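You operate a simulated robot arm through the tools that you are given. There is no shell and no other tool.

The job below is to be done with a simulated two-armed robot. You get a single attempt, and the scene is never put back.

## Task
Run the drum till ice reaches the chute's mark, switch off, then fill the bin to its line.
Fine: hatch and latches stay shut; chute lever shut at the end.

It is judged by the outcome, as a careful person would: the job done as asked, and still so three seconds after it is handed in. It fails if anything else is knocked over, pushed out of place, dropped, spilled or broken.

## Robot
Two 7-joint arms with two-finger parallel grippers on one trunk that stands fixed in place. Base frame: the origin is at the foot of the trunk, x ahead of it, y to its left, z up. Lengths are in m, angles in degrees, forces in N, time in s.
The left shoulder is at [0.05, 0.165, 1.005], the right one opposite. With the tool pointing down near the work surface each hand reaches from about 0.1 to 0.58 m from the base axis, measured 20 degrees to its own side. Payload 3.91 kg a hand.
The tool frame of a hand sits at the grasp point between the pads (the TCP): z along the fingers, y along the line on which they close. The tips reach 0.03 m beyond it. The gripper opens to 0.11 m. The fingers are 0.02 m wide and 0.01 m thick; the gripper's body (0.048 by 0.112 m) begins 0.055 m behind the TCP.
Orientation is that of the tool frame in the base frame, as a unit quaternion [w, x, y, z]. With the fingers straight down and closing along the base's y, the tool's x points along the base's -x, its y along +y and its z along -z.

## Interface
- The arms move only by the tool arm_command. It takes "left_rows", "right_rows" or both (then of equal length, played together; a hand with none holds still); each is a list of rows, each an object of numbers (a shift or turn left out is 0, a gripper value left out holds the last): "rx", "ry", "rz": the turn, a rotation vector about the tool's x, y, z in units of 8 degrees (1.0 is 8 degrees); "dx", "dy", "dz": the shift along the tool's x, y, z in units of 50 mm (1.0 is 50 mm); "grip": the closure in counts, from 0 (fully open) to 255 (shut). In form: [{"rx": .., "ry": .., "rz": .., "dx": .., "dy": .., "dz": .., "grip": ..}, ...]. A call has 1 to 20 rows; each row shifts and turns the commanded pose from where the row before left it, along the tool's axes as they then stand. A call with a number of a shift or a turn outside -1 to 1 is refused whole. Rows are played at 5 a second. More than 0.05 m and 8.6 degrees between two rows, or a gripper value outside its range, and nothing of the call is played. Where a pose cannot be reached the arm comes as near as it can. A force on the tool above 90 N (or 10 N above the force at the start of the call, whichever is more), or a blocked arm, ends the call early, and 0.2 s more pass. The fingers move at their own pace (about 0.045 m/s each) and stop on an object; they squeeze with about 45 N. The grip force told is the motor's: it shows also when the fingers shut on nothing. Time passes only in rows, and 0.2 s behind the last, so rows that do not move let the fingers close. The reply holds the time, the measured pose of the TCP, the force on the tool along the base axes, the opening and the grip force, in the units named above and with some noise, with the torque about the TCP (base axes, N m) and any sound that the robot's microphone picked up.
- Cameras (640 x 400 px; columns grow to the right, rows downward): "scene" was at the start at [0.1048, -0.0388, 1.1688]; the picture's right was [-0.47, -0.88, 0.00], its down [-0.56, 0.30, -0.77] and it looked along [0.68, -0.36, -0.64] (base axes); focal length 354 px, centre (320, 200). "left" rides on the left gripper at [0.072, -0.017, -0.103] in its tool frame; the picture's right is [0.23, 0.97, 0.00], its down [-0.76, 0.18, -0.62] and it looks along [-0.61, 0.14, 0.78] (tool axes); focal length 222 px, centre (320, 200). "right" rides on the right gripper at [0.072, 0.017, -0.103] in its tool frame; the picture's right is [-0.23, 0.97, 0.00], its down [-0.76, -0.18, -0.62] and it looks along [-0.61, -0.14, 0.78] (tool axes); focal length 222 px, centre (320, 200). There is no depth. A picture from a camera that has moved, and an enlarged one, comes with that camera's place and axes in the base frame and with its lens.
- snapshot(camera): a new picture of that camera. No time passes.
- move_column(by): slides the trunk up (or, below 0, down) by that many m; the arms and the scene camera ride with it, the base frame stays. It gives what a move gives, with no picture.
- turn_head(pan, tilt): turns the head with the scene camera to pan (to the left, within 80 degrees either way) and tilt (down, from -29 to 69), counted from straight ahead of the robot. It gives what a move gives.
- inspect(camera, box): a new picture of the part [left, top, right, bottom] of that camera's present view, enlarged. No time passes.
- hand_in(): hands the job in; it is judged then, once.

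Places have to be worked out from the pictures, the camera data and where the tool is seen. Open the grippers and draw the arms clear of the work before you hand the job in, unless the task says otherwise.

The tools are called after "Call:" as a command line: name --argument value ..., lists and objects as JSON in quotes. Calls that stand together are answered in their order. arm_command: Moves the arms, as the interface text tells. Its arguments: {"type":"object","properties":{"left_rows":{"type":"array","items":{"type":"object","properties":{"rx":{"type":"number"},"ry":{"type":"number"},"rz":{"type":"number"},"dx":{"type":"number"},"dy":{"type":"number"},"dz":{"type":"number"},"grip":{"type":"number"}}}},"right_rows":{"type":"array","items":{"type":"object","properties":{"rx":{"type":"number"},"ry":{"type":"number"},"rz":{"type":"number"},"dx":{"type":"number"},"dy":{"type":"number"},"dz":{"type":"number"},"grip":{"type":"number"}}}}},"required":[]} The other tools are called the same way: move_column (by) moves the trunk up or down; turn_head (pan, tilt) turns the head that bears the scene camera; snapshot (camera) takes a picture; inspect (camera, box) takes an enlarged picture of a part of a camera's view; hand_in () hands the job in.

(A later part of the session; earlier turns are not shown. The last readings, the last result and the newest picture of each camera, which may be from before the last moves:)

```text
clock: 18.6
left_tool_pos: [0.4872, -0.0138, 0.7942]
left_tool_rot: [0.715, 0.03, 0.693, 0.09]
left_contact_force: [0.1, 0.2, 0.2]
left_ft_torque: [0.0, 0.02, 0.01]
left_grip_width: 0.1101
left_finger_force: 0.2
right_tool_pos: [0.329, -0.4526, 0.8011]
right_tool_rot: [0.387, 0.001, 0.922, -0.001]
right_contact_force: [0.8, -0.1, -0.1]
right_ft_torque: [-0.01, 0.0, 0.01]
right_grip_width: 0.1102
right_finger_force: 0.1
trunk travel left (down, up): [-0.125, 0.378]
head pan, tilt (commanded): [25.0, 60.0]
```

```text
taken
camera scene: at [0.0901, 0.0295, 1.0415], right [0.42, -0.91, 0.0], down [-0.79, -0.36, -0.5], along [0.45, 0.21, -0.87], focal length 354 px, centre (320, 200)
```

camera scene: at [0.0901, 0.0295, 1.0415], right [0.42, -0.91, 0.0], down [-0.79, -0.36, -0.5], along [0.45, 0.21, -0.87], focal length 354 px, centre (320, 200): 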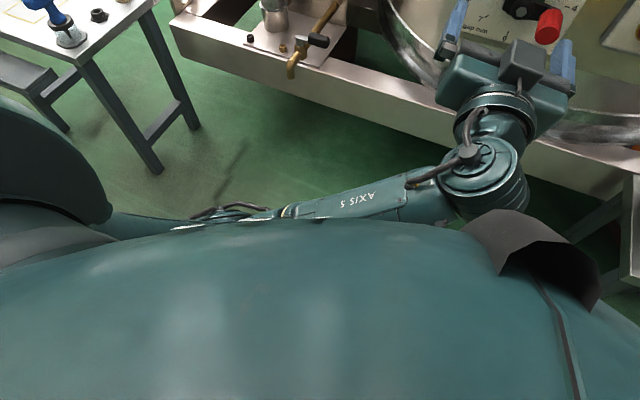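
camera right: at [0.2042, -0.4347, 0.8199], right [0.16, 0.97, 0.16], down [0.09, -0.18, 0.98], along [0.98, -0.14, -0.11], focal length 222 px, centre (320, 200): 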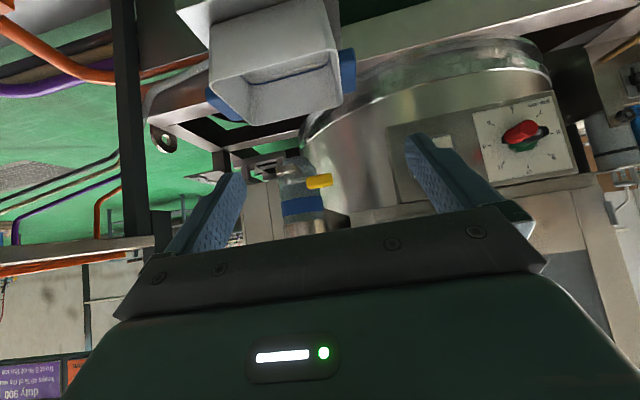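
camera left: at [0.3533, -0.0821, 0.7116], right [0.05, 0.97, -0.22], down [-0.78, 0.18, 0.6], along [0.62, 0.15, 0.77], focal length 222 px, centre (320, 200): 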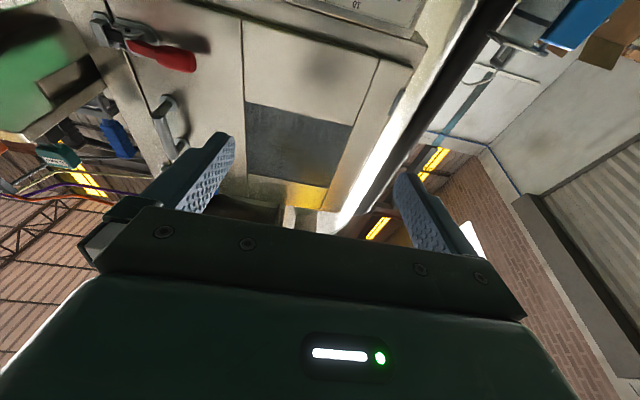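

The view shows the left forearm lying low along the front of the trunk, which explains the block. I'll move the left hand up and to the left, away from the trunk, in small steps.

Call:
arm_command --left_rows '[{"dx": -0.5, "dy": 0.3, "dz": 0.1}, {"dx": -0.5, "dy": 0.4}, {"dx": -0.4, "dy": 0.5}, {"dx": -0.3, "dy": 0.5}]'

Call:
snapshot --camera "scene"

```text
clock: 19.4
left_tool_pos: [0.4966, 0.065, 0.8521]
left_tool_rot: [0.716, 0.06, 0.676, 0.166]
left_contact_force: [-0.3, 0.5, -0.2]
left_ft_torque: [-0.02, -0.06, 0.0]
left_grip_width: 0.1101
left_finger_force: 0.1
right_tool_pos: [0.3281, -0.4522, 0.7989]
right_tool_rot: [0.387, 0.0, 0.922, 0.0]
right_contact_force: [-0.4, 0.6, 0.0]
right_ft_torque: [0.02, 0.04, 0.0]
right_grip_width: 0.1101
right_finger_force: 0.2
trunk travel left (down, up): [-0.125, 0.378]
head pan, tilt (commanded): [25.0, 60.0]
stopped in row 4 (left hand): the arm was blocked; the commanded pose is now the measured one
```

```text
taken
camera scene: at [0.0902, 0.0293, 1.0397], right [0.42, -0.91, 0.0], down [-0.79, -0.37, -0.5], along [0.45, 0.21, -0.87], focal length 354 px, centre (320, 200)
```

scene: 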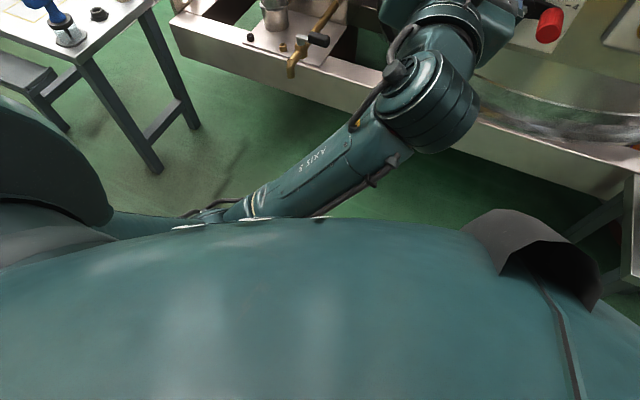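

The elbow is tucked close to the trunk. I'll extend the hand forward and left to draw the elbow out; there is free space there (machine face is at x≈0.76).

Call:
arm_command --left_rows '[{"dz": 0.4, "dy": 0.2}, {"dz": 0.4, "dy": 0.2}]'

Call:
snapshot --camera "scene"

```text
clock: 20.0
left_tool_pos: [0.5314, 0.0913, 0.8606]
left_tool_rot: [0.714, 0.063, 0.676, 0.171]
left_contact_force: [-0.2, 0.3, 0.6]
left_ft_torque: [0.0, -0.01, -0.02]
left_grip_width: 0.1099
left_finger_force: 0.0
right_tool_pos: [0.3285, -0.4527, 0.8002]
right_tool_rot: [0.388, 0.0, 0.922, 0.0]
right_contact_force: [0.4, -0.5, 0.0]
right_ft_torque: [0.0, -0.02, -0.01]
right_grip_width: 0.1097
right_finger_force: 0.0
trunk travel left (down, up): [-0.125, 0.378]
head pan, tilt (commanded): [25.0, 60.0]
```

```text
taken
camera scene: at [0.09, 0.0295, 1.0412], right [0.42, -0.91, 0.0], down [-0.79, -0.37, -0.5], along [0.45, 0.21, -0.87], focal length 354 px, centre (320, 200)
```

scene: 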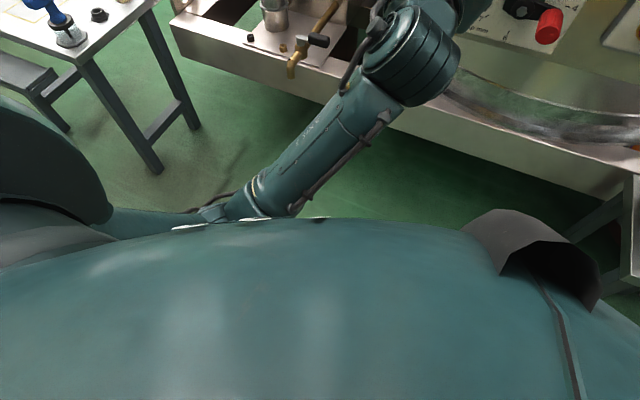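

That moved freely. Now I'll pitch the hand down here in the extended posture, raising the wrist so the elbow comes up.

Call:
arm_command --left_rows '[{"ry": 0.9}, {"ry": 0.9}, {"ry": 0.9}, {"ry": 0.9}, {"ry": 0.9}, {"ry": 0.9}]'

Call:
snapshot --camera "scene"

```text
clock: 21.4
left_tool_pos: [0.5331, 0.0932, 0.8588]
left_tool_rot: [0.412, -0.006, 0.893, 0.183]
left_contact_force: [0.9, 0.9, 0.6]
left_ft_torque: [0.01, 0.02, 0.0]
left_grip_width: 0.11
left_finger_force: 0.1
right_tool_pos: [0.3288, -0.4529, 0.8006]
right_tool_rot: [0.388, 0.0, 0.922, 0.0]
right_contact_force: [-0.1, -0.4, 0.1]
right_ft_torque: [-0.01, 0.02, -0.01]
right_grip_width: 0.1101
right_finger_force: 0.0
trunk travel left (down, up): [-0.125, 0.378]
head pan, tilt (commanded): [25.0, 60.0]
```

```text
taken
camera scene: at [0.0899, 0.0295, 1.0415], right [0.42, -0.91, 0.0], down [-0.79, -0.37, -0.5], along [0.45, 0.21, -0.87], focal length 354 px, centre (320, 200)
```

scene: 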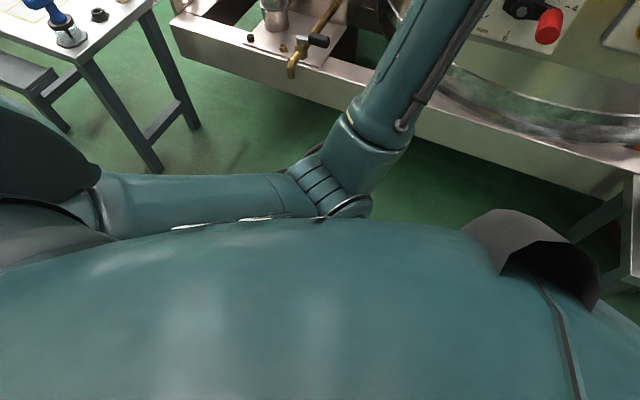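

Free again, though the elbow is now inboard. I'll finish pitching down and raise slightly, watching where the elbow goes.

Call:
arm_command --left_rows '[{"ry": 0.9, "dz": -0.3}, {"ry": 0.9, "dz": -0.3}, {"ry": 0.9}, {"ry": 0.9}, {"ry": 0.7}]'

Call:
snapshot --camera "scene"

```text
clock: 22.6
left_tool_pos: [0.612, 0.1095, 0.8185]
left_tool_rot: [0.132, -0.057, 0.976, 0.165]
left_contact_force: [-0.8, -0.3, 0.5]
left_ft_torque: [0.0, 0.02, 0.02]
left_grip_width: 0.1098
left_finger_force: 0.0
left hand out of reach, approached as far as the arm can: row 1, 2, 3, 4, 5
right_tool_pos: [0.3285, -0.4525, 0.8]
right_tool_rot: [0.388, 0.0, 0.922, 0.0]
right_contact_force: [0.1, 0.4, 0.3]
right_ft_torque: [0.0, 0.0, -0.01]
right_grip_width: 0.1098
right_finger_force: 0.1
trunk travel left (down, up): [-0.125, 0.378]
head pan, tilt (commanded): [25.0, 60.0]
```

```text
taken
camera scene: at [0.09, 0.0295, 1.0414], right [0.42, -0.91, 0.0], down [-0.79, -0.37, -0.5], along [0.45, 0.21, -0.87], focal length 354 px, centre (320, 200)
```

scene: 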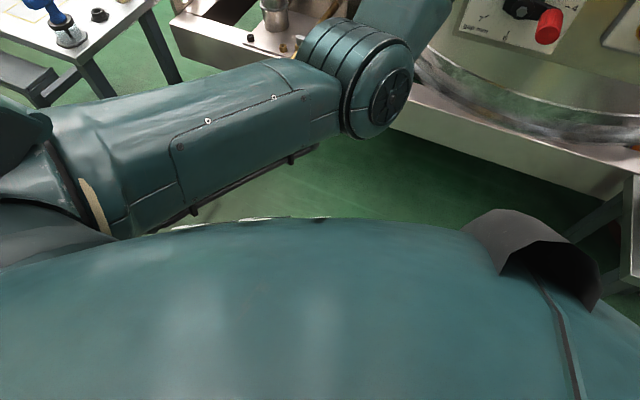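

The elbow is now up and out (good), though the hand drifted to the edge of reach. I'll pull it back toward the trunk now.

Call:
arm_command --left_rows '[{"dx": 0.5}, {"dx": 0.5}, {"dx": 0.5}, {"dx": 0.5}]'

Call:
snapshot --camera "scene"

```text
clock: 23.6
left_tool_pos: [0.585, 0.1176, 0.7588]
left_tool_rot: [0.134, -0.056, 0.976, 0.165]
left_contact_force: [1.1, 0.1, -0.3]
left_ft_torque: [0.0, 0.02, 0.01]
left_grip_width: 0.1098
left_finger_force: 0.0
left hand out of reach, approached as far as the arm can: row 1, 2, 3, 4
right_tool_pos: [0.3283, -0.4518, 0.8012]
right_tool_rot: [0.388, 0.0, 0.922, -0.001]
right_contact_force: [-0.7, 0.1, -0.1]
right_ft_torque: [-0.01, 0.04, 0.0]
right_grip_width: 0.1099
right_finger_force: 0.0
trunk travel left (down, up): [-0.125, 0.378]
head pan, tilt (commanded): [25.0, 60.0]
```

```text
taken
camera scene: at [0.09, 0.0295, 1.0415], right [0.42, -0.91, 0.0], down [-0.79, -0.37, -0.5], along [0.45, 0.21, -0.87], focal length 354 px, centre (320, 200)
```

scene: 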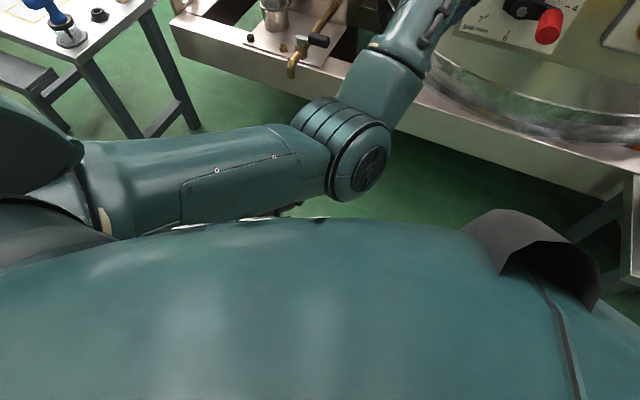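

The hand lowered rather than retracting. I'll look directly at the hand's surroundings before the next step.

Call:
turn_head --pan 12 --tilt 35

Call:
snapshot --camera "scene"

Call:
snapshot --camera "left"

```text
clock: 24.5
left_tool_pos: [0.5847, 0.1175, 0.7592]
left_tool_rot: [0.133, -0.056, 0.975, 0.166]
left_contact_force: [-0.2, -0.4, 0.1]
left_ft_torque: [0.0, 0.01, -0.01]
left_grip_width: 0.1102
left_finger_force: 0.1
right_tool_pos: [0.3286, -0.4518, 0.8015]
right_tool_rot: [0.388, 0.0, 0.922, 0.0]
right_contact_force: [0.7, -0.4, 0.4]
right_ft_torque: [0.0, 0.04, -0.03]
right_grip_width: 0.1099
right_finger_force: 0.1
trunk travel left (down, up): [-0.125, 0.378]
head pan, tilt (commanded): [12.0, 35.0]
```

```text
taken
camera scene: at [0.1157, 0.0197, 1.0757], right [0.21, -0.98, 0.0], down [-0.56, -0.12, -0.82], along [0.8, 0.17, -0.57], focal length 354 px, centre (320, 200)
```

scene: 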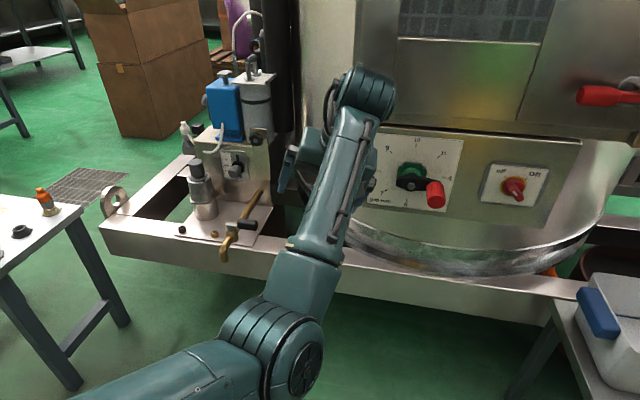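

```text
taken
camera left: at [0.4917, 0.0616, 0.8272], right [-0.37, 0.9, 0.24], down [0.55, 0.01, 0.83], along [0.75, 0.44, -0.5], focal length 222 px, centre (320, 200)
```

left: 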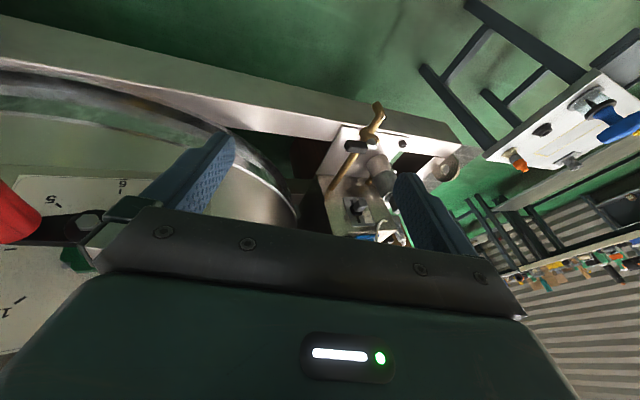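

The hand is near the gap dial, so it must come away gently. The command target is further back than where the arm settled (its wrist is limited in this pose), so I'll ease the pitch back up a little to let it retract toward the robot.

Call:
arm_command --left_rows '[{"ry": -0.5}, {"ry": -0.5}, {"ry": -0.5}]'

Call:
snapshot --camera "scene"

Call:
snapshot --camera "left"

```text
clock: 25.3
left_tool_pos: [0.5845, 0.1197, 0.7588]
left_tool_rot: [0.235, -0.04, 0.956, 0.173]
left_contact_force: [0.0, -1.1, -0.3]
left_ft_torque: [0.0, -0.02, 0.01]
left_grip_width: 0.1097
left_finger_force: 0.0
right_tool_pos: [0.3279, -0.4532, 0.801]
right_tool_rot: [0.388, 0.001, 0.922, -0.001]
right_contact_force: [0.1, -0.9, 0.1]
right_ft_torque: [0.01, -0.05, 0.01]
right_grip_width: 0.1098
right_finger_force: 0.1
trunk travel left (down, up): [-0.125, 0.378]
head pan, tilt (commanded): [12.0, 35.0]
```

```text
taken
camera scene: at [0.1158, 0.0196, 1.0758], right [0.21, -0.98, 0.0], down [-0.56, -0.12, -0.82], along [0.8, 0.17, -0.57], focal length 354 px, centre (320, 200)
```

scene: 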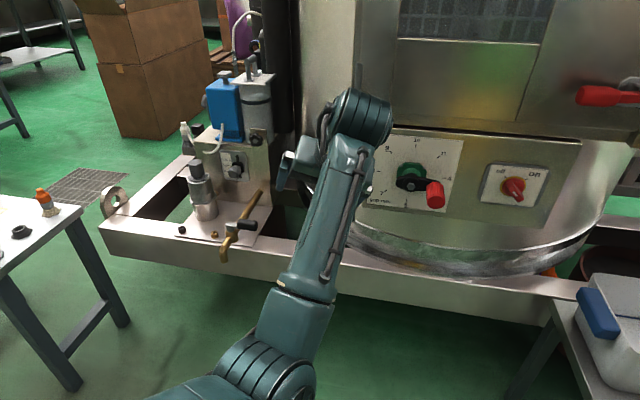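

```text
taken
camera left: at [0.4772, 0.0689, 0.8057], right [-0.36, 0.91, 0.2], down [0.38, -0.05, 0.93], along [0.86, 0.4, -0.32], focal length 222 px, centre (320, 200)
```

left: 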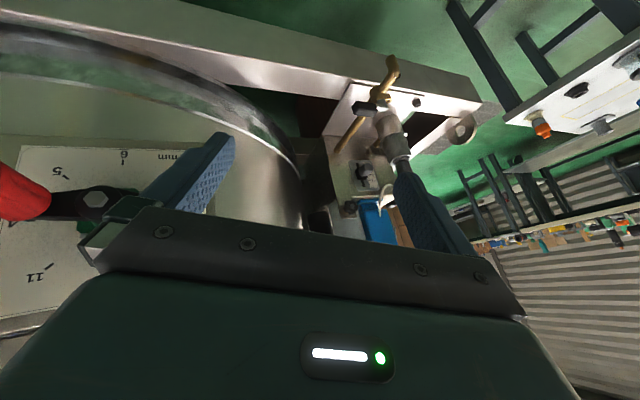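

The hand held position and rotated, so the command now matches the arm. I'll move it straight back toward the robot and up.

Call:
arm_command --left_rows '[{"dx": 0.33, "dy": 0.16, "dz": -0.43}, {"dx": 0.33, "dy": 0.16, "dz": -0.43}, {"dx": 0.33, "dy": 0.16, "dz": -0.43}, {"dx": 0.33, "dy": 0.16, "dz": -0.43}]'

Call:
snapshot --camera "scene"

```text
clock: 26.3
left_tool_pos: [0.5284, 0.1368, 0.7701]
left_tool_rot: [0.234, -0.041, 0.955, 0.177]
left_contact_force: [1.4, 0.2, 0.5]
left_ft_torque: [0.0, 0.0, -0.03]
left_grip_width: 0.11
left_finger_force: 0.1
left hand out of reach, approached as far as the arm can: row 2, 3, 4
right_tool_pos: [0.329, -0.4515, 0.8007]
right_tool_rot: [0.388, 0.0, 0.922, -0.001]
right_contact_force: [-0.2, 0.1, -0.1]
right_ft_torque: [-0.04, -0.02, 0.01]
right_grip_width: 0.1099
right_finger_force: 0.0
trunk travel left (down, up): [-0.125, 0.378]
head pan, tilt (commanded): [12.0, 35.0]
```

```text
taken
camera scene: at [0.1158, 0.0196, 1.0758], right [0.21, -0.98, 0.0], down [-0.56, -0.12, -0.82], along [0.8, 0.17, -0.57], focal length 354 px, centre (320, 200)
```

scene: 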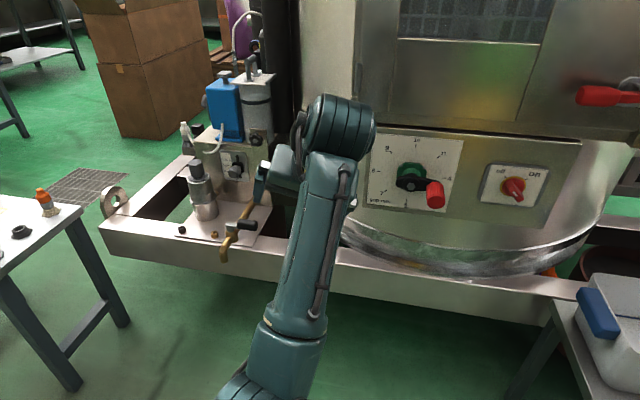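

Still wrist-limited, but 6 cm further from the machine. I'll pitch up a bit more while moving back.

Call:
arm_command --left_rows '[{"ry": -0.9}, {"ry": -0.9}, {"dx": 0.2, "dz": -0.5}, {"dx": 0.2, "dz": -0.5}, {"dx": 0.2, "dz": -0.5}, {"dx": 0.2, "dz": -0.5}]'

Call:
snapshot --camera "scene"

```text
clock: 27.9
left_tool_pos: [0.452, 0.1157, 0.8224]
left_tool_rot: [0.387, -0.029, 0.903, 0.186]
left_contact_force: [0.8, -0.9, 0.2]
left_ft_torque: [-0.01, 0.01, -0.01]
left_grip_width: 0.1102
left_finger_force: 0.1
left hand out of reach, approached as far as the arm can: row 6
right_tool_pos: [0.3286, -0.4519, 0.8013]
right_tool_rot: [0.388, 0.002, 0.922, -0.001]
right_contact_force: [-0.1, 1.0, -0.2]
right_ft_torque: [0.01, 0.02, 0.0]
right_grip_width: 0.11
right_finger_force: 0.0
trunk travel left (down, up): [-0.125, 0.378]
head pan, tilt (commanded): [12.0, 35.0]
stopped in row 6 (left hand): the arm was blocked; the commanded pose is now the measured one
```

```text
taken
camera scene: at [0.1157, 0.0197, 1.0758], right [0.21, -0.98, 0.0], down [-0.56, -0.12, -0.82], along [0.8, 0.17, -0.57], focal length 354 px, centre (320, 200)
```

scene: 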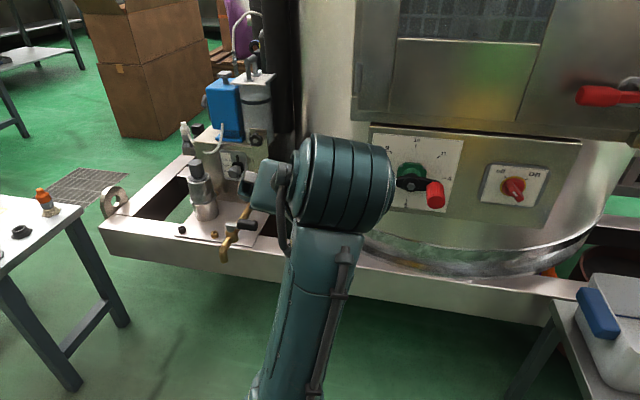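

The left hand is now well back at [0.452, 0.116, 0.822]. I'll ease it off the trunk contact by moving a touch forward, up and to the left.

Call:
arm_command --left_rows '[{"dx": -0.3, "dy": 0.4, "dz": -0.1}, {"dx": -0.3, "dy": 0.5, "dz": -0.1}, {"dx": -0.2, "dy": 0.5, "dz": -0.2}, {"dx": -0.2, "dy": 0.5, "dz": -0.2}]'

Call:
snapshot --camera "scene"

```text
clock: 28.9
left_tool_pos: [0.4699, 0.2053, 0.8791]
left_tool_rot: [0.385, -0.029, 0.902, 0.195]
left_contact_force: [-0.3, 0.1, -0.3]
left_ft_torque: [-0.01, -0.01, 0.01]
left_grip_width: 0.1102
left_finger_force: 0.0
left hand out of reach, approached as far as the arm can: row 1, 2, 3, 4
right_tool_pos: [0.3287, -0.4513, 0.7988]
right_tool_rot: [0.387, 0.001, 0.922, -0.001]
right_contact_force: [-0.1, -0.3, 0.3]
right_ft_torque: [0.0, -0.05, 0.02]
right_grip_width: 0.1098
right_finger_force: 0.1
trunk travel left (down, up): [-0.125, 0.378]
head pan, tilt (commanded): [12.0, 35.0]
```

```text
taken
camera scene: at [0.1157, 0.0196, 1.0758], right [0.21, -0.98, 0.0], down [-0.56, -0.12, -0.82], along [0.8, 0.17, -0.57], focal length 354 px, centre (320, 200)
```

scene: 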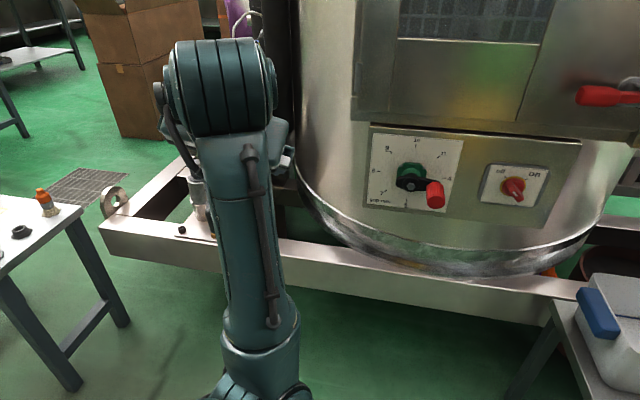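

The left hand is clear of the panel now. I'll try drawing it back somewhat more.

Call:
arm_command --left_rows '[{"dx": 0.3, "dz": -0.4}, {"dx": 0.3, "dz": -0.4}, {"dx": 0.3, "dz": -0.4}]'

Call:
turn_head --pan -20 --tilt 40

Call:
snapshot --camera "scene"

```text
clock: 29.7
left_tool_pos: [0.4285, 0.1968, 0.8467]
left_tool_rot: [0.389, -0.029, 0.902, 0.185]
left_contact_force: [0.1, -0.7, -1.0]
left_ft_torque: [-0.01, 0.02, 0.01]
left_grip_width: 0.11
left_finger_force: 0.1
left hand out of reach, approached as far as the arm can: row 1, 2, 3
right_tool_pos: [0.3274, -0.4524, 0.8015]
right_tool_rot: [0.387, 0.0, 0.922, 0.0]
right_contact_force: [0.6, -0.6, -0.6]
right_ft_torque: [0.01, -0.01, 0.0]
right_grip_width: 0.1098
right_finger_force: 0.0
trunk travel left (down, up): [-0.125, 0.378]
head pan, tilt (commanded): [12.0, 35.0]
```

```text
clock: 30.7
left_tool_pos: [0.4282, 0.1982, 0.8462]
left_tool_rot: [0.387, -0.029, 0.902, 0.186]
left_contact_force: [-0.1, -0.9, 0.4]
left_ft_torque: [0.01, -0.01, 0.02]
left_grip_width: 0.1099
left_finger_force: 0.1
right_tool_pos: [0.3283, -0.4532, 0.8004]
right_tool_rot: [0.388, 0.0, 0.922, 0.001]
right_contact_force: [0.1, 0.0, -0.5]
right_ft_torque: [0.01, -0.04, 0.02]
right_grip_width: 0.1099
right_finger_force: 0.0
trunk travel left (down, up): [-0.125, 0.378]
head pan, tilt (commanded): [-20.0, 40.0]
```

```text
taken
camera scene: at [0.1095, -0.0277, 1.0682], right [-0.34, -0.94, 0.0], down [-0.6, 0.22, -0.77], along [0.72, -0.26, -0.64], focal length 354 px, centre (320, 200)
```

scene: 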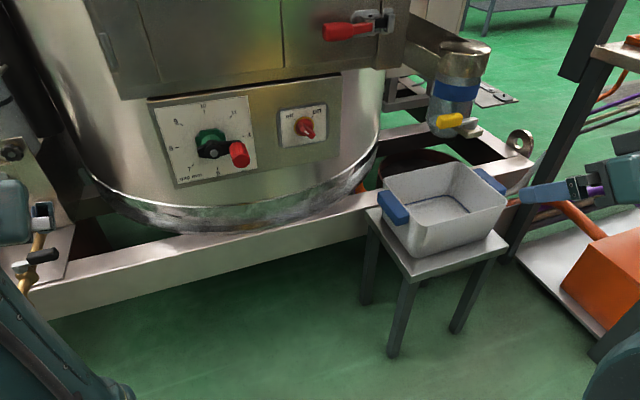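

The left arm is out of the way. Now I'll lower the trunk a bit more so the right arm can reach the switch nearly level with its shoulder.

Call:
move_column --by -0.08

Call:
arm_command --right_rows '[{"dx": -0.4, "dy": 0.5, "dz": 0.5}, {"dx": -0.4, "dy": 0.5, "dz": 0.5}, {"dx": -0.4, "dy": 0.5, "dz": 0.5}, {"dx": -0.4, "dy": 0.5, "dz": 0.5}, {"ry": -0.94}, {"ry": -0.94}, {"ry": -0.94}, {"ry": -0.94}, {"ry": -0.94}, {"ry": -0.94}]'

Call:
snapshot --camera "scene"

Call:
snapshot --camera "right"

```text
clock: 31.8
left_tool_pos: [0.4233, 0.1935, 0.794]
left_tool_rot: [0.409, -0.03, 0.893, 0.185]
left_contact_force: [0.5, -0.5, 0.2]
left_ft_torque: [0.02, 0.03, 0.01]
left_grip_width: 0.1103
left_finger_force: 0.1
right_tool_pos: [0.321, -0.4545, 0.7316]
right_tool_rot: [0.395, 0.001, 0.919, 0.002]
right_contact_force: [1.1, -0.8, 0.6]
right_ft_torque: [0.0, 0.01, -0.01]
right_grip_width: 0.11
right_finger_force: 0.0
trunk travel left (down, up): [-0.045, 0.458]
head pan, tilt (commanded): [-20.0, 40.0]
```

```text
clock: 34.0
left_tool_pos: [0.4252, 0.1943, 0.7926]
left_tool_rot: [0.41, -0.032, 0.892, 0.186]
left_contact_force: [-0.7, -0.1, 1.2]
left_ft_torque: [-0.03, 0.01, 0.02]
left_grip_width: 0.1102
left_finger_force: 0.1
right_tool_pos: [0.448, -0.4624, 0.7003]
right_tool_rot: [0.716, 0.003, 0.698, 0.004]
right_contact_force: [0.4, 0.6, 0.0]
right_ft_torque: [-0.02, 0.0, 0.0]
right_grip_width: 0.11
right_finger_force: 0.0
right hand out of reach, approached as far as the arm can: row 2, 3, 4, 5, 6, 7, 8, 10
trunk travel left (down, up): [-0.045, 0.458]
head pan, tilt (commanded): [-20.0, 40.0]
```

```text
taken
camera scene: at [0.1008, -0.0317, 0.9957], right [-0.34, -0.94, -0.01], down [-0.59, 0.22, -0.77], along [0.73, -0.26, -0.64], focal length 354 px, centre (320, 200)
```

scene: 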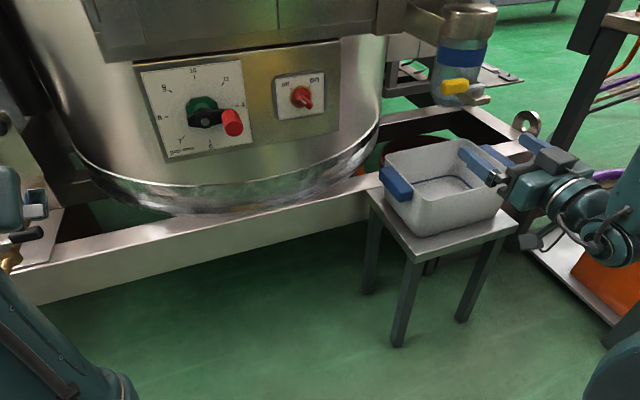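

```text
taken
camera right: at [0.3452, -0.4447, 0.6245], right [-0.01, 0.97, 0.24], down [-0.64, -0.19, 0.74], along [0.77, -0.15, 0.63], focal length 222 px, centre (320, 200)
```

right: 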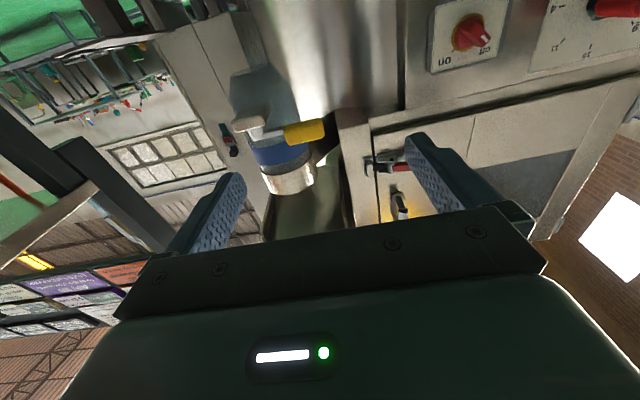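

The readings look off after lowering: the scene camera is slightly tilted and both hands are not where expected, so something of the robot presses on something. I'll look down at the trunk on both sides before continuing.

Call:
turn_head --pan 40 --tilt 65

Call:
snapshot --camera "scene"

Call:
turn_head --pan -50 --tilt 60

Call:
snapshot --camera "scene"

```text
clock: 35.3
left_tool_pos: [0.4242, 0.1935, 0.7917]
left_tool_rot: [0.411, -0.033, 0.892, 0.186]
left_contact_force: [0.3, -0.7, 0.0]
left_ft_torque: [-0.02, 0.0, -0.05]
left_grip_width: 0.1103
left_finger_force: 0.1
right_tool_pos: [0.4469, -0.4634, 0.6975]
right_tool_rot: [0.715, 0.003, 0.699, 0.004]
right_contact_force: [0.0, -0.5, 0.6]
right_ft_torque: [0.03, -0.04, 0.03]
right_grip_width: 0.1098
right_finger_force: 0.0
trunk travel left (down, up): [-0.045, 0.458]
head pan, tilt (commanded): [40.0, 65.0]
```

```text
taken
camera scene: at [0.0688, 0.0363, 0.9629], right [0.64, -0.77, 0.0], down [-0.69, -0.58, -0.43], along [0.33, 0.28, -0.9], focal length 354 px, centre (320, 200)
```

scene: 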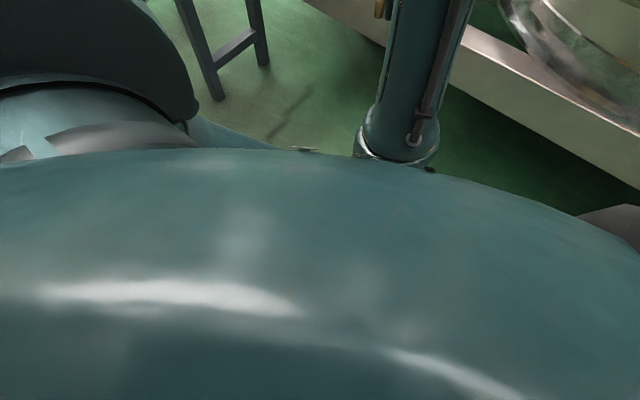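

```text
clock: 37.0
left_tool_pos: [0.4268, 0.1945, 0.7923]
left_tool_rot: [0.41, -0.033, 0.892, 0.187]
left_contact_force: [0.4, -0.1, 0.0]
left_ft_torque: [-0.01, -0.02, -0.01]
left_grip_width: 0.11
left_finger_force: 0.1
right_tool_pos: [0.4487, -0.4634, 0.6982]
right_tool_rot: [0.715, 0.003, 0.699, 0.005]
right_contact_force: [-0.2, 0.0, -0.4]
right_ft_torque: [-0.01, 0.01, -0.03]
right_grip_width: 0.1102
right_finger_force: 0.0
trunk travel left (down, up): [-0.045, 0.458]
head pan, tilt (commanded): [-50.0, 60.0]
```

```text
taken
camera scene: at [0.066, -0.054, 0.9673], right [-0.77, -0.64, -0.01], down [-0.55, 0.67, -0.5], along [0.33, -0.38, -0.87], focal length 354 px, centre (320, 200)
```

scene: 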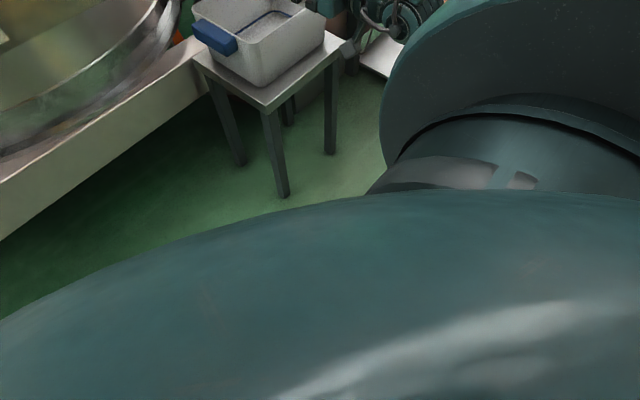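

The left elbow sits right under the trunk's front and probably landed on the robot's own base when lowering. I'll raise the trunk back up to free it.

Call:
move_column --by 0.08

Call:
turn_head --pan -20 --tilt 40

Call:
snapshot --camera "scene"

```text
clock: 38.2
left_tool_pos: [0.4283, 0.1972, 0.8453]
left_tool_rot: [0.387, -0.029, 0.903, 0.186]
left_contact_force: [0.2, -0.7, 0.1]
left_ft_torque: [0.02, 0.0, -0.01]
left_grip_width: 0.11
left_finger_force: 0.1
right_tool_pos: [0.4526, -0.4601, 0.7706]
right_tool_rot: [0.711, 0.001, 0.703, 0.001]
right_contact_force: [0.1, 0.1, -0.9]
right_ft_torque: [-0.01, 0.01, -0.02]
right_grip_width: 0.1101
right_finger_force: 0.0
trunk travel left (down, up): [-0.125, 0.378]
head pan, tilt (commanded): [-50.0, 60.0]
```

```text
clock: 39.1
left_tool_pos: [0.4289, 0.1976, 0.8461]
left_tool_rot: [0.389, -0.029, 0.902, 0.186]
left_contact_force: [-0.4, -0.1, -0.8]
left_ft_torque: [-0.01, 0.03, -0.04]
left_grip_width: 0.1103
left_finger_force: 0.1
right_tool_pos: [0.4518, -0.4605, 0.77]
right_tool_rot: [0.711, 0.0, 0.703, 0.002]
right_contact_force: [0.4, -0.5, -0.9]
right_ft_torque: [0.0, 0.01, -0.02]
right_grip_width: 0.11
right_finger_force: 0.0
trunk travel left (down, up): [-0.125, 0.378]
head pan, tilt (commanded): [-20.0, 40.0]
```

```text
taken
camera scene: at [0.1094, -0.0278, 1.0682], right [-0.34, -0.94, 0.0], down [-0.6, 0.22, -0.77], along [0.72, -0.26, -0.64], focal length 354 px, centre (320, 200)
```

scene: 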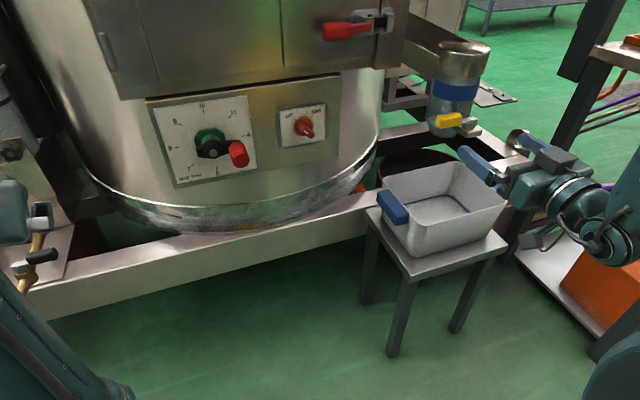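

Everything is back to nominal. I'll leave the left arm and trunk as is, and move the right hand (now horizontal at [0.452, -0.460, 0.770]) across toward the switch axis.

Call:
arm_command --right_rows '[{"dx": 0.1, "dy": 0.8, "dz": 0.2}, {"dx": 0.1, "dy": 0.8, "dz": 0.3}, {"dx": 0.2, "dy": 0.8, "dz": 0.4}, {"dx": 0.2, "dy": 0.8, "dz": 0.4}, {"dx": 0.2, "dy": 0.8, "dz": 0.4}, {"dx": 0.2, "dy": 0.6, "dz": 0.4}]'

Call:
snapshot --camera "scene"

```text
clock: 40.5
left_tool_pos: [0.4279, 0.1981, 0.8461]
left_tool_rot: [0.388, -0.03, 0.902, 0.186]
left_contact_force: [-0.2, -0.3, -0.4]
left_ft_torque: [0.04, -0.04, -0.02]
left_grip_width: 0.1098
left_finger_force: 0.0
right_tool_pos: [0.5629, -0.4485, 0.7251]
right_tool_rot: [0.711, 0.001, 0.703, 0.006]
right_contact_force: [0.1, 0.0, -0.5]
right_ft_torque: [0.01, 0.05, -0.01]
right_grip_width: 0.1103
right_finger_force: 0.1
right hand out of reach, approached as far as the arm can: row 1, 2, 3, 4, 5, 6
trunk travel left (down, up): [-0.125, 0.378]
head pan, tilt (commanded): [-20.0, 40.0]
```

```text
taken
camera scene: at [0.1094, -0.0277, 1.0682], right [-0.34, -0.94, 0.0], down [-0.6, 0.22, -0.77], along [0.72, -0.26, -0.64], focal length 354 px, centre (320, 200)
```

scene: 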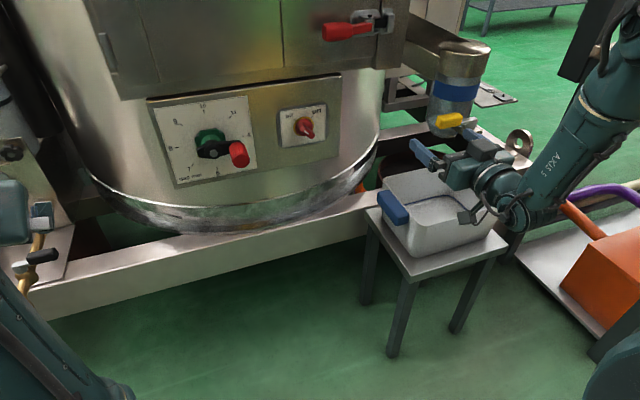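

The sideways motion was refused by a joint limit and the hand crept forward near the lever instead (about 2 cm margin). I'll back straight out first, then pitch down as before.

Call:
arm_command --right_rows '[{"dz": -0.7, "dx": -0.1}, {"dz": -0.7, "dx": -0.1}, {"dz": -0.7, "dx": -0.2}, {"dz": -0.7, "dx": -0.2}, {"ry": 0.94}, {"ry": 0.94}, {"ry": 0.94}, {"ry": 0.94}, {"ry": 0.94}, {"ry": 0.94}]'

Call:
snapshot --camera "scene"

```text
clock: 42.7
left_tool_pos: [0.4287, 0.1968, 0.846]
left_tool_rot: [0.388, -0.029, 0.902, 0.185]
left_contact_force: [-0.2, -0.5, 0.7]
left_ft_torque: [-0.01, 0.0, -0.04]
left_grip_width: 0.1098
left_finger_force: 0.1
right_tool_pos: [0.4232, -0.4612, 0.7518]
right_tool_rot: [0.387, 0.0, 0.922, 0.002]
right_contact_force: [0.2, 0.0, -0.2]
right_ft_torque: [0.05, 0.0, -0.03]
right_grip_width: 0.11
right_finger_force: 0.1
right hand out of reach, approached as far as the arm can: row 1, 3, 5
trunk travel left (down, up): [-0.125, 0.378]
head pan, tilt (commanded): [-20.0, 40.0]
```

```text
taken
camera scene: at [0.1095, -0.0277, 1.0682], right [-0.34, -0.94, 0.0], down [-0.6, 0.22, -0.77], along [0.72, -0.26, -0.64], focal length 354 px, centre (320, 200)
```

scene: 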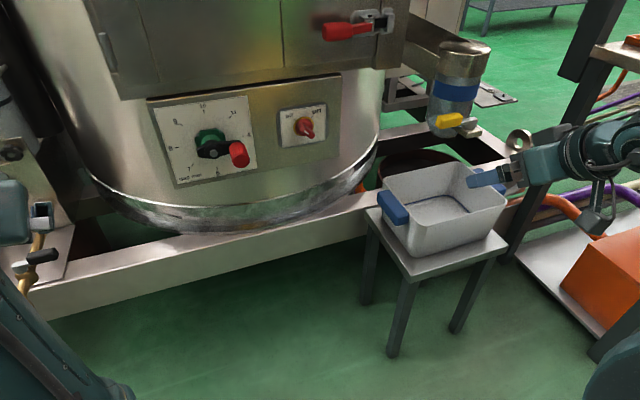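

Now at 45° pitch and clear of the lever. I'll test moving left while drawing back a little.

Call:
arm_command --right_rows '[{"dx": -0.03, "dz": -0.6}, {"dx": -0.03, "dz": -0.6}, {"dx": -0.03, "dy": 0.6, "dz": -0.2}, {"dy": 0.6}, {"dy": 0.6}, {"dy": 0.6}]'

Call:
snapshot --camera "scene"

```text
clock: 44.1
left_tool_pos: [0.4287, 0.1977, 0.8462]
left_tool_rot: [0.388, -0.029, 0.902, 0.186]
left_contact_force: [-1.1, 0.1, 0.7]
left_ft_torque: [-0.01, -0.02, -0.02]
left_grip_width: 0.1099
left_finger_force: 0.1
right_tool_pos: [0.3795, -0.3424, 0.805]
right_tool_rot: [0.388, 0.0, 0.922, 0.002]
right_contact_force: [0.6, 0.2, -0.9]
right_ft_torque: [-0.02, 0.0, 0.0]
right_grip_width: 0.1101
right_finger_force: 0.0
trunk travel left (down, up): [-0.125, 0.378]
head pan, tilt (commanded): [-20.0, 40.0]
```

```text
taken
camera scene: at [0.1094, -0.0278, 1.0682], right [-0.34, -0.94, 0.0], down [-0.6, 0.22, -0.77], along [0.72, -0.26, -0.64], focal length 354 px, centre (320, 200)
```

scene: 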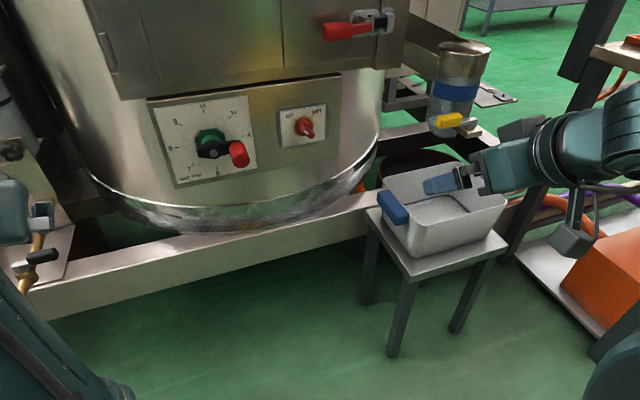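

That works freely. I'll continue left to y≈-0.2 and then pitch up gradually.

Call:
arm_command --right_rows '[{"dy": 0.6}, {"dy": 0.6}, {"dy": 0.6}, {"dy": 0.6}, {"dy": 0.6}, {"ry": -0.94}, {"ry": -0.94}, {"ry": -0.94}]'

Call:
snapshot --camera "scene"

```text
clock: 45.9
left_tool_pos: [0.4283, 0.1984, 0.8458]
left_tool_rot: [0.388, -0.03, 0.902, 0.186]
left_contact_force: [0.4, -0.3, 0.1]
left_ft_torque: [0.01, 0.02, 0.0]
left_grip_width: 0.1099
left_finger_force: 0.0
right_tool_pos: [0.4512, -0.1954, 0.813]
right_tool_rot: [0.56, 0.001, 0.828, 0.003]
right_contact_force: [-0.3, 0.3, 0.4]
right_ft_torque: [0.03, 0.03, -0.01]
right_grip_width: 0.1102
right_finger_force: 0.1
right hand out of reach, approached as far as the arm can: row 1, 2, 3, 6, 7, 8
trunk travel left (down, up): [-0.125, 0.378]
head pan, tilt (commanded): [-20.0, 40.0]
```

```text
taken
camera scene: at [0.1094, -0.0277, 1.0682], right [-0.34, -0.94, 0.0], down [-0.6, 0.22, -0.77], along [0.72, -0.26, -0.64], focal length 354 px, centre (320, 200)
```

scene: 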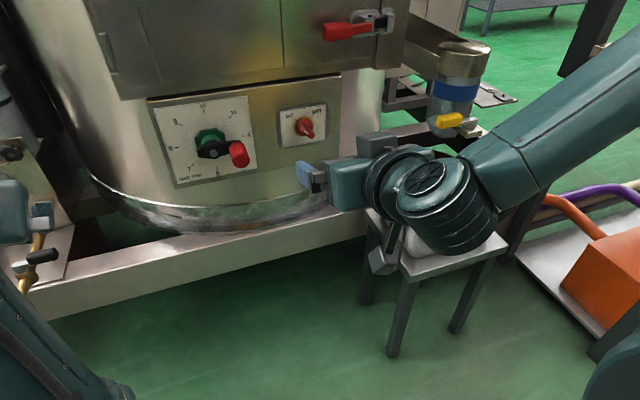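

The hand sits at [0.451, -0.195, 0.813]; the limits come from the arm being folded close in. I'll extend forward and then finish pitching to horizontal.

Call:
arm_command --right_rows '[{"dx": 0.06, "dy": -0.15, "dz": 0.67}, {"dx": 0.06, "dy": -0.15, "dz": 0.67}, {"dx": 0.06, "dy": -0.15, "dz": 0.67}, {"dx": 0.06, "dy": -0.15, "dz": 0.67}, {"ry": -0.94}, {"ry": -0.94}, {"ry": -0.86}]'

Call:
snapshot --camera "scene"

Call:
snapshot --camera "right"

```text
clock: 47.5
left_tool_pos: [0.4281, 0.1983, 0.8463]
left_tool_rot: [0.388, -0.03, 0.902, 0.186]
left_contact_force: [-0.1, 0.4, -0.9]
left_ft_torque: [0.0, 0.0, -0.02]
left_grip_width: 0.1099
left_finger_force: 0.1
right_tool_pos: [0.5817, -0.2088, 0.8049]
right_tool_rot: [0.578, 0.001, 0.816, 0.0]
right_contact_force: [0.3, -0.5, -0.4]
right_ft_torque: [0.0, -0.03, 0.02]
right_grip_width: 0.1101
right_finger_force: 0.1
right hand out of reach, approached as far as the arm can: row 2, 3, 4, 5, 6, 7
trunk travel left (down, up): [-0.125, 0.378]
head pan, tilt (commanded): [-20.0, 40.0]
```

```text
taken
camera scene: at [0.1095, -0.0277, 1.0682], right [-0.34, -0.94, 0.0], down [-0.6, 0.22, -0.77], along [0.72, -0.26, -0.64], focal length 354 px, centre (320, 200)
```

scene: 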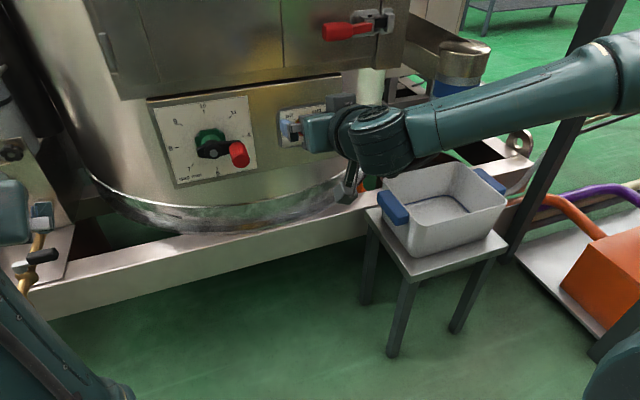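

```text
taken
camera right: at [0.4604, -0.1906, 0.7707], right [0.08, 0.97, 0.22], down [-0.34, -0.18, 0.93], along [0.94, -0.15, 0.31], focal length 222 px, centre (320, 200)
```

right: 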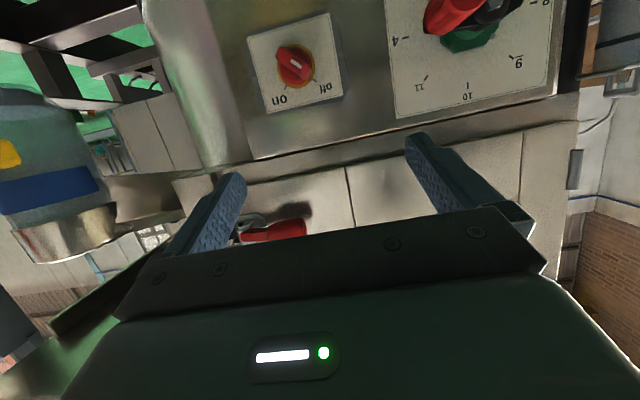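

The hand is at [0.582, -0.209, 0.805], pitched about 19° below horizontal and limited there. I'll come forward and down toward the switch axis (stopping short of the knob) and see if the pitch frees up.

Call:
arm_command --right_rows '[{"dx": 0.27, "dy": -0.1, "dz": 0.4}, {"dx": 0.27, "dy": -0.1, "dz": 0.4}, {"dx": 0.27, "dy": -0.1, "dz": 0.4}, {"dx": 0.27, "dy": -0.1, "dz": 0.4}, {"ry": -0.9}, {"ry": -0.9}]'

Call:
snapshot --camera "scene"

Call:
snapshot --camera "right"

```text
clock: 48.9
left_tool_pos: [0.4288, 0.1997, 0.8465]
left_tool_rot: [0.388, -0.029, 0.902, 0.186]
left_contact_force: [0.0, -0.3, 0.2]
left_ft_torque: [-0.01, 0.02, 0.0]
left_grip_width: 0.1098
left_finger_force: 0.0
right_tool_pos: [0.6533, -0.2091, 0.7796]
right_tool_rot: [0.573, 0.003, 0.82, -0.002]
right_contact_force: [0.4, 0.5, 0.4]
right_ft_torque: [0.02, -0.04, -0.02]
right_grip_width: 0.1098
right_finger_force: 0.0
right hand out of reach, approached as far as the arm can: row 1, 2, 3, 4, 5, 6
trunk travel left (down, up): [-0.125, 0.378]
head pan, tilt (commanded): [-20.0, 40.0]
```

```text
taken
camera scene: at [0.1095, -0.0277, 1.0682], right [-0.34, -0.94, 0.0], down [-0.6, 0.22, -0.77], along [0.72, -0.26, -0.64], focal length 354 px, centre (320, 200)
```

scene: 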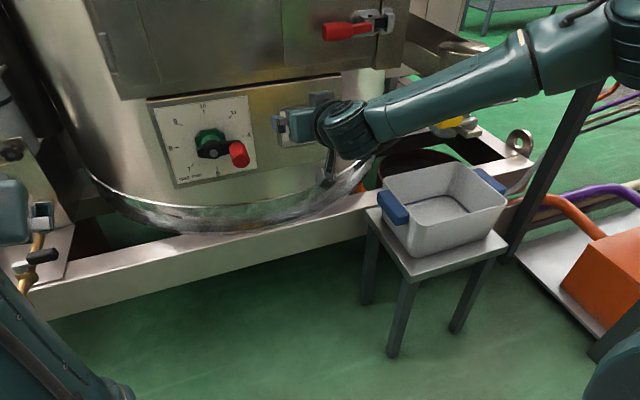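

```text
taken
camera right: at [0.5312, -0.1901, 0.7467], right [0.09, 0.97, 0.21], down [-0.33, -0.17, 0.93], along [0.94, -0.15, 0.3], focal length 222 px, centre (320, 200)
```

right: 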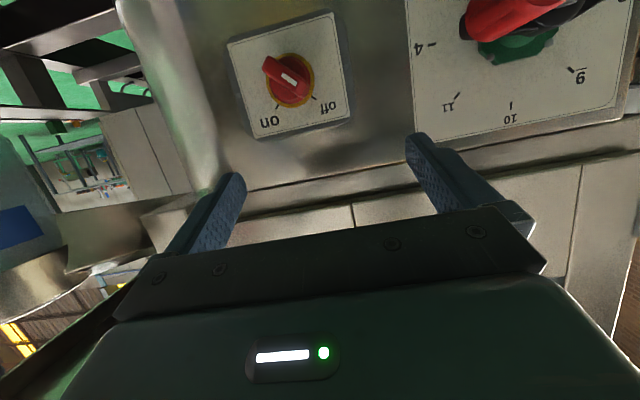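

The horizontal pose is joint-limited for this arm, so instead of grasp-and-roll I can use the fingers as a narrow fork straddling the pointer end of the bar, pitched about 40° down, and slide sideways. I'll set that pitch and narrow the fingers to ~30 mm.

Call:
arm_command --right_rows '[{"dz": -0.3, "grip": 183}, {"ry": 0.9, "grip": 183}, {"ry": 0.9}, {"ry": 0.9}, {"dy": -0.2}, {"dy": -0.2}]'

Call:
snapshot --camera "scene"

Call:
snapshot --camera "right"

```text
clock: 50.3
left_tool_pos: [0.4293, 0.1984, 0.8463]
left_tool_rot: [0.387, -0.028, 0.903, 0.185]
left_contact_force: [0.0, 0.1, 0.0]
left_ft_torque: [-0.02, -0.03, 0.02]
left_grip_width: 0.1102
left_finger_force: 0.1
right_tool_pos: [0.6379, -0.2292, 0.7863]
right_tool_rot: [0.409, 0.004, 0.912, -0.002]
right_contact_force: [-0.4, 0.4, -0.7]
right_ft_torque: [-0.02, 0.01, 0.02]
right_grip_width: 0.0312
right_finger_force: 0.1
trunk travel left (down, up): [-0.125, 0.378]
head pan, tilt (commanded): [-20.0, 40.0]
```

```text
taken
camera scene: at [0.1095, -0.0277, 1.0682], right [-0.34, -0.94, 0.0], down [-0.6, 0.22, -0.77], along [0.72, -0.26, -0.64], focal length 354 px, centre (320, 200)
```

scene: 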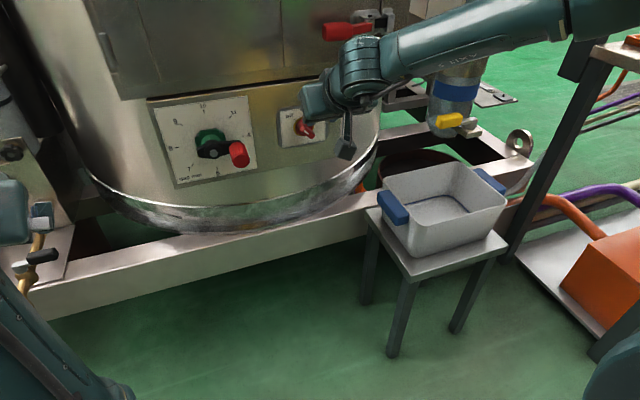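

```text
taken
camera right: at [0.5127, -0.2106, 0.8007], right [0.16, 0.97, 0.17], down [0.04, -0.18, 0.98], along [0.99, -0.15, -0.07], focal length 222 px, centre (320, 200)
```

right: 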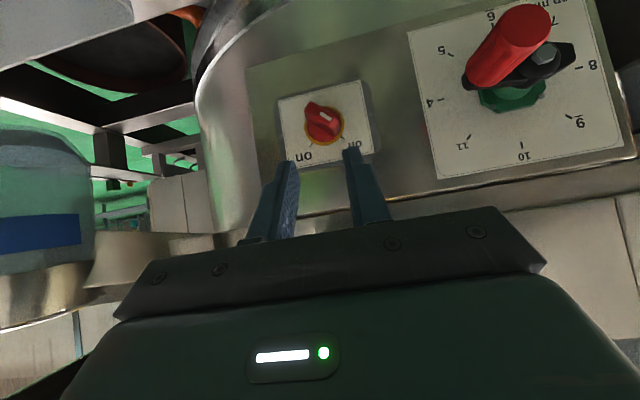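

Excellent: at ~42° pitch the arm is within limits, the fork lines up with the knob, and the chute stays visible in the scene view. I'll approach to about 3 cm short of the final fork position and check alignment.

Call:
arm_command --right_rows '[{"dx": -0.092, "dy": 0.048, "dz": 0.433}, {"dx": -0.092, "dy": 0.048, "dz": 0.433}, {"dx": -0.092, "dy": 0.048, "dz": 0.433}]'

Call:
inspect --camera "right" --box '[220, 60, 420, 230]'

Call:
inspect --camera "scene" --box '[250, 40, 400, 160]'

Call:
snapshot --camera "scene"

```text
clock: 51.1
left_tool_pos: [0.4285, 0.1966, 0.8466]
left_tool_rot: [0.388, -0.029, 0.902, 0.186]
left_contact_force: [0.5, 0.1, -0.6]
left_ft_torque: [0.03, -0.02, 0.01]
left_grip_width: 0.11
left_finger_force: 0.1
right_tool_pos: [0.6758, -0.2355, 0.7621]
right_tool_rot: [0.408, 0.003, 0.913, -0.002]
right_contact_force: [0.0, -0.3, 0.5]
right_ft_torque: [-0.01, -0.01, -0.01]
right_grip_width: 0.0309
right_finger_force: 0.0
right hand out of reach, approached as far as the arm can: row 2, 3
trunk travel left (down, up): [-0.125, 0.378]
head pan, tilt (commanded): [-20.0, 40.0]
```

```text
2.35 times, centred on (320, 145) of right
camera zoom: at [0.5507, -0.2163, 0.7769], right [0.16, 0.97, 0.17], down [0.04, -0.18, 0.98], along [0.99, -0.15, -0.07], focal length 523 px, centre (320, 329)
```

zoom: 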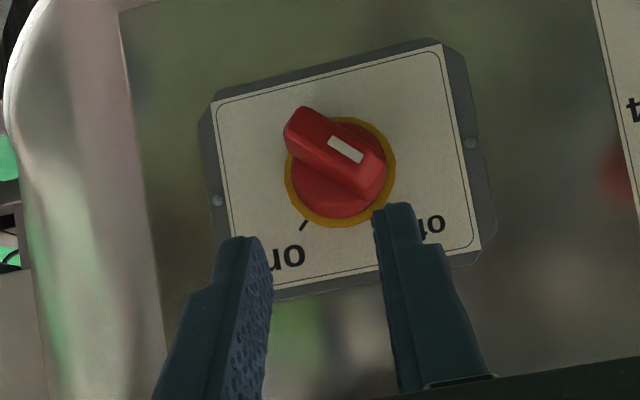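

```text
3.33 times, centred on (325, 100) of scene
camera zoom: at [0.1095, -0.0277, 1.0682], right [-0.34, -0.94, 0.0], down [-0.6, 0.22, -0.77], along [0.72, -0.26, -0.64], focal length 1178 px, centre (303, 533)
```

zoom: 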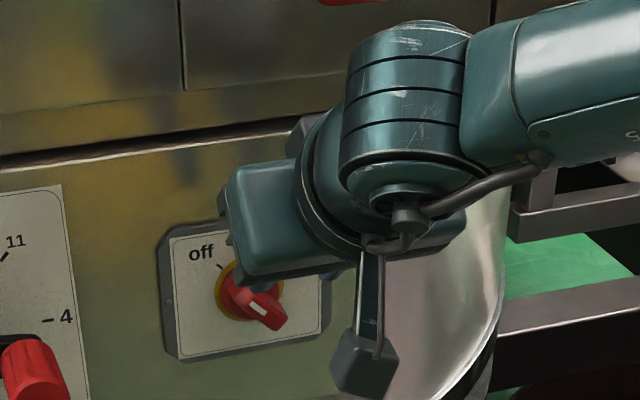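

```text
taken
camera scene: at [0.1095, -0.0277, 1.0682], right [-0.34, -0.94, 0.0], down [-0.6, 0.22, -0.77], along [0.72, -0.26, -0.64], focal length 354 px, centre (320, 200)
```

scene: 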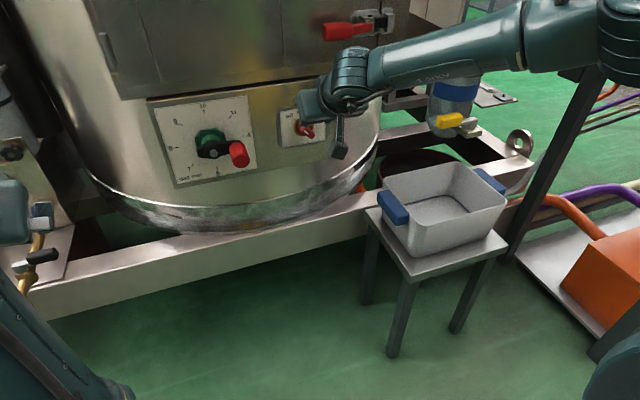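

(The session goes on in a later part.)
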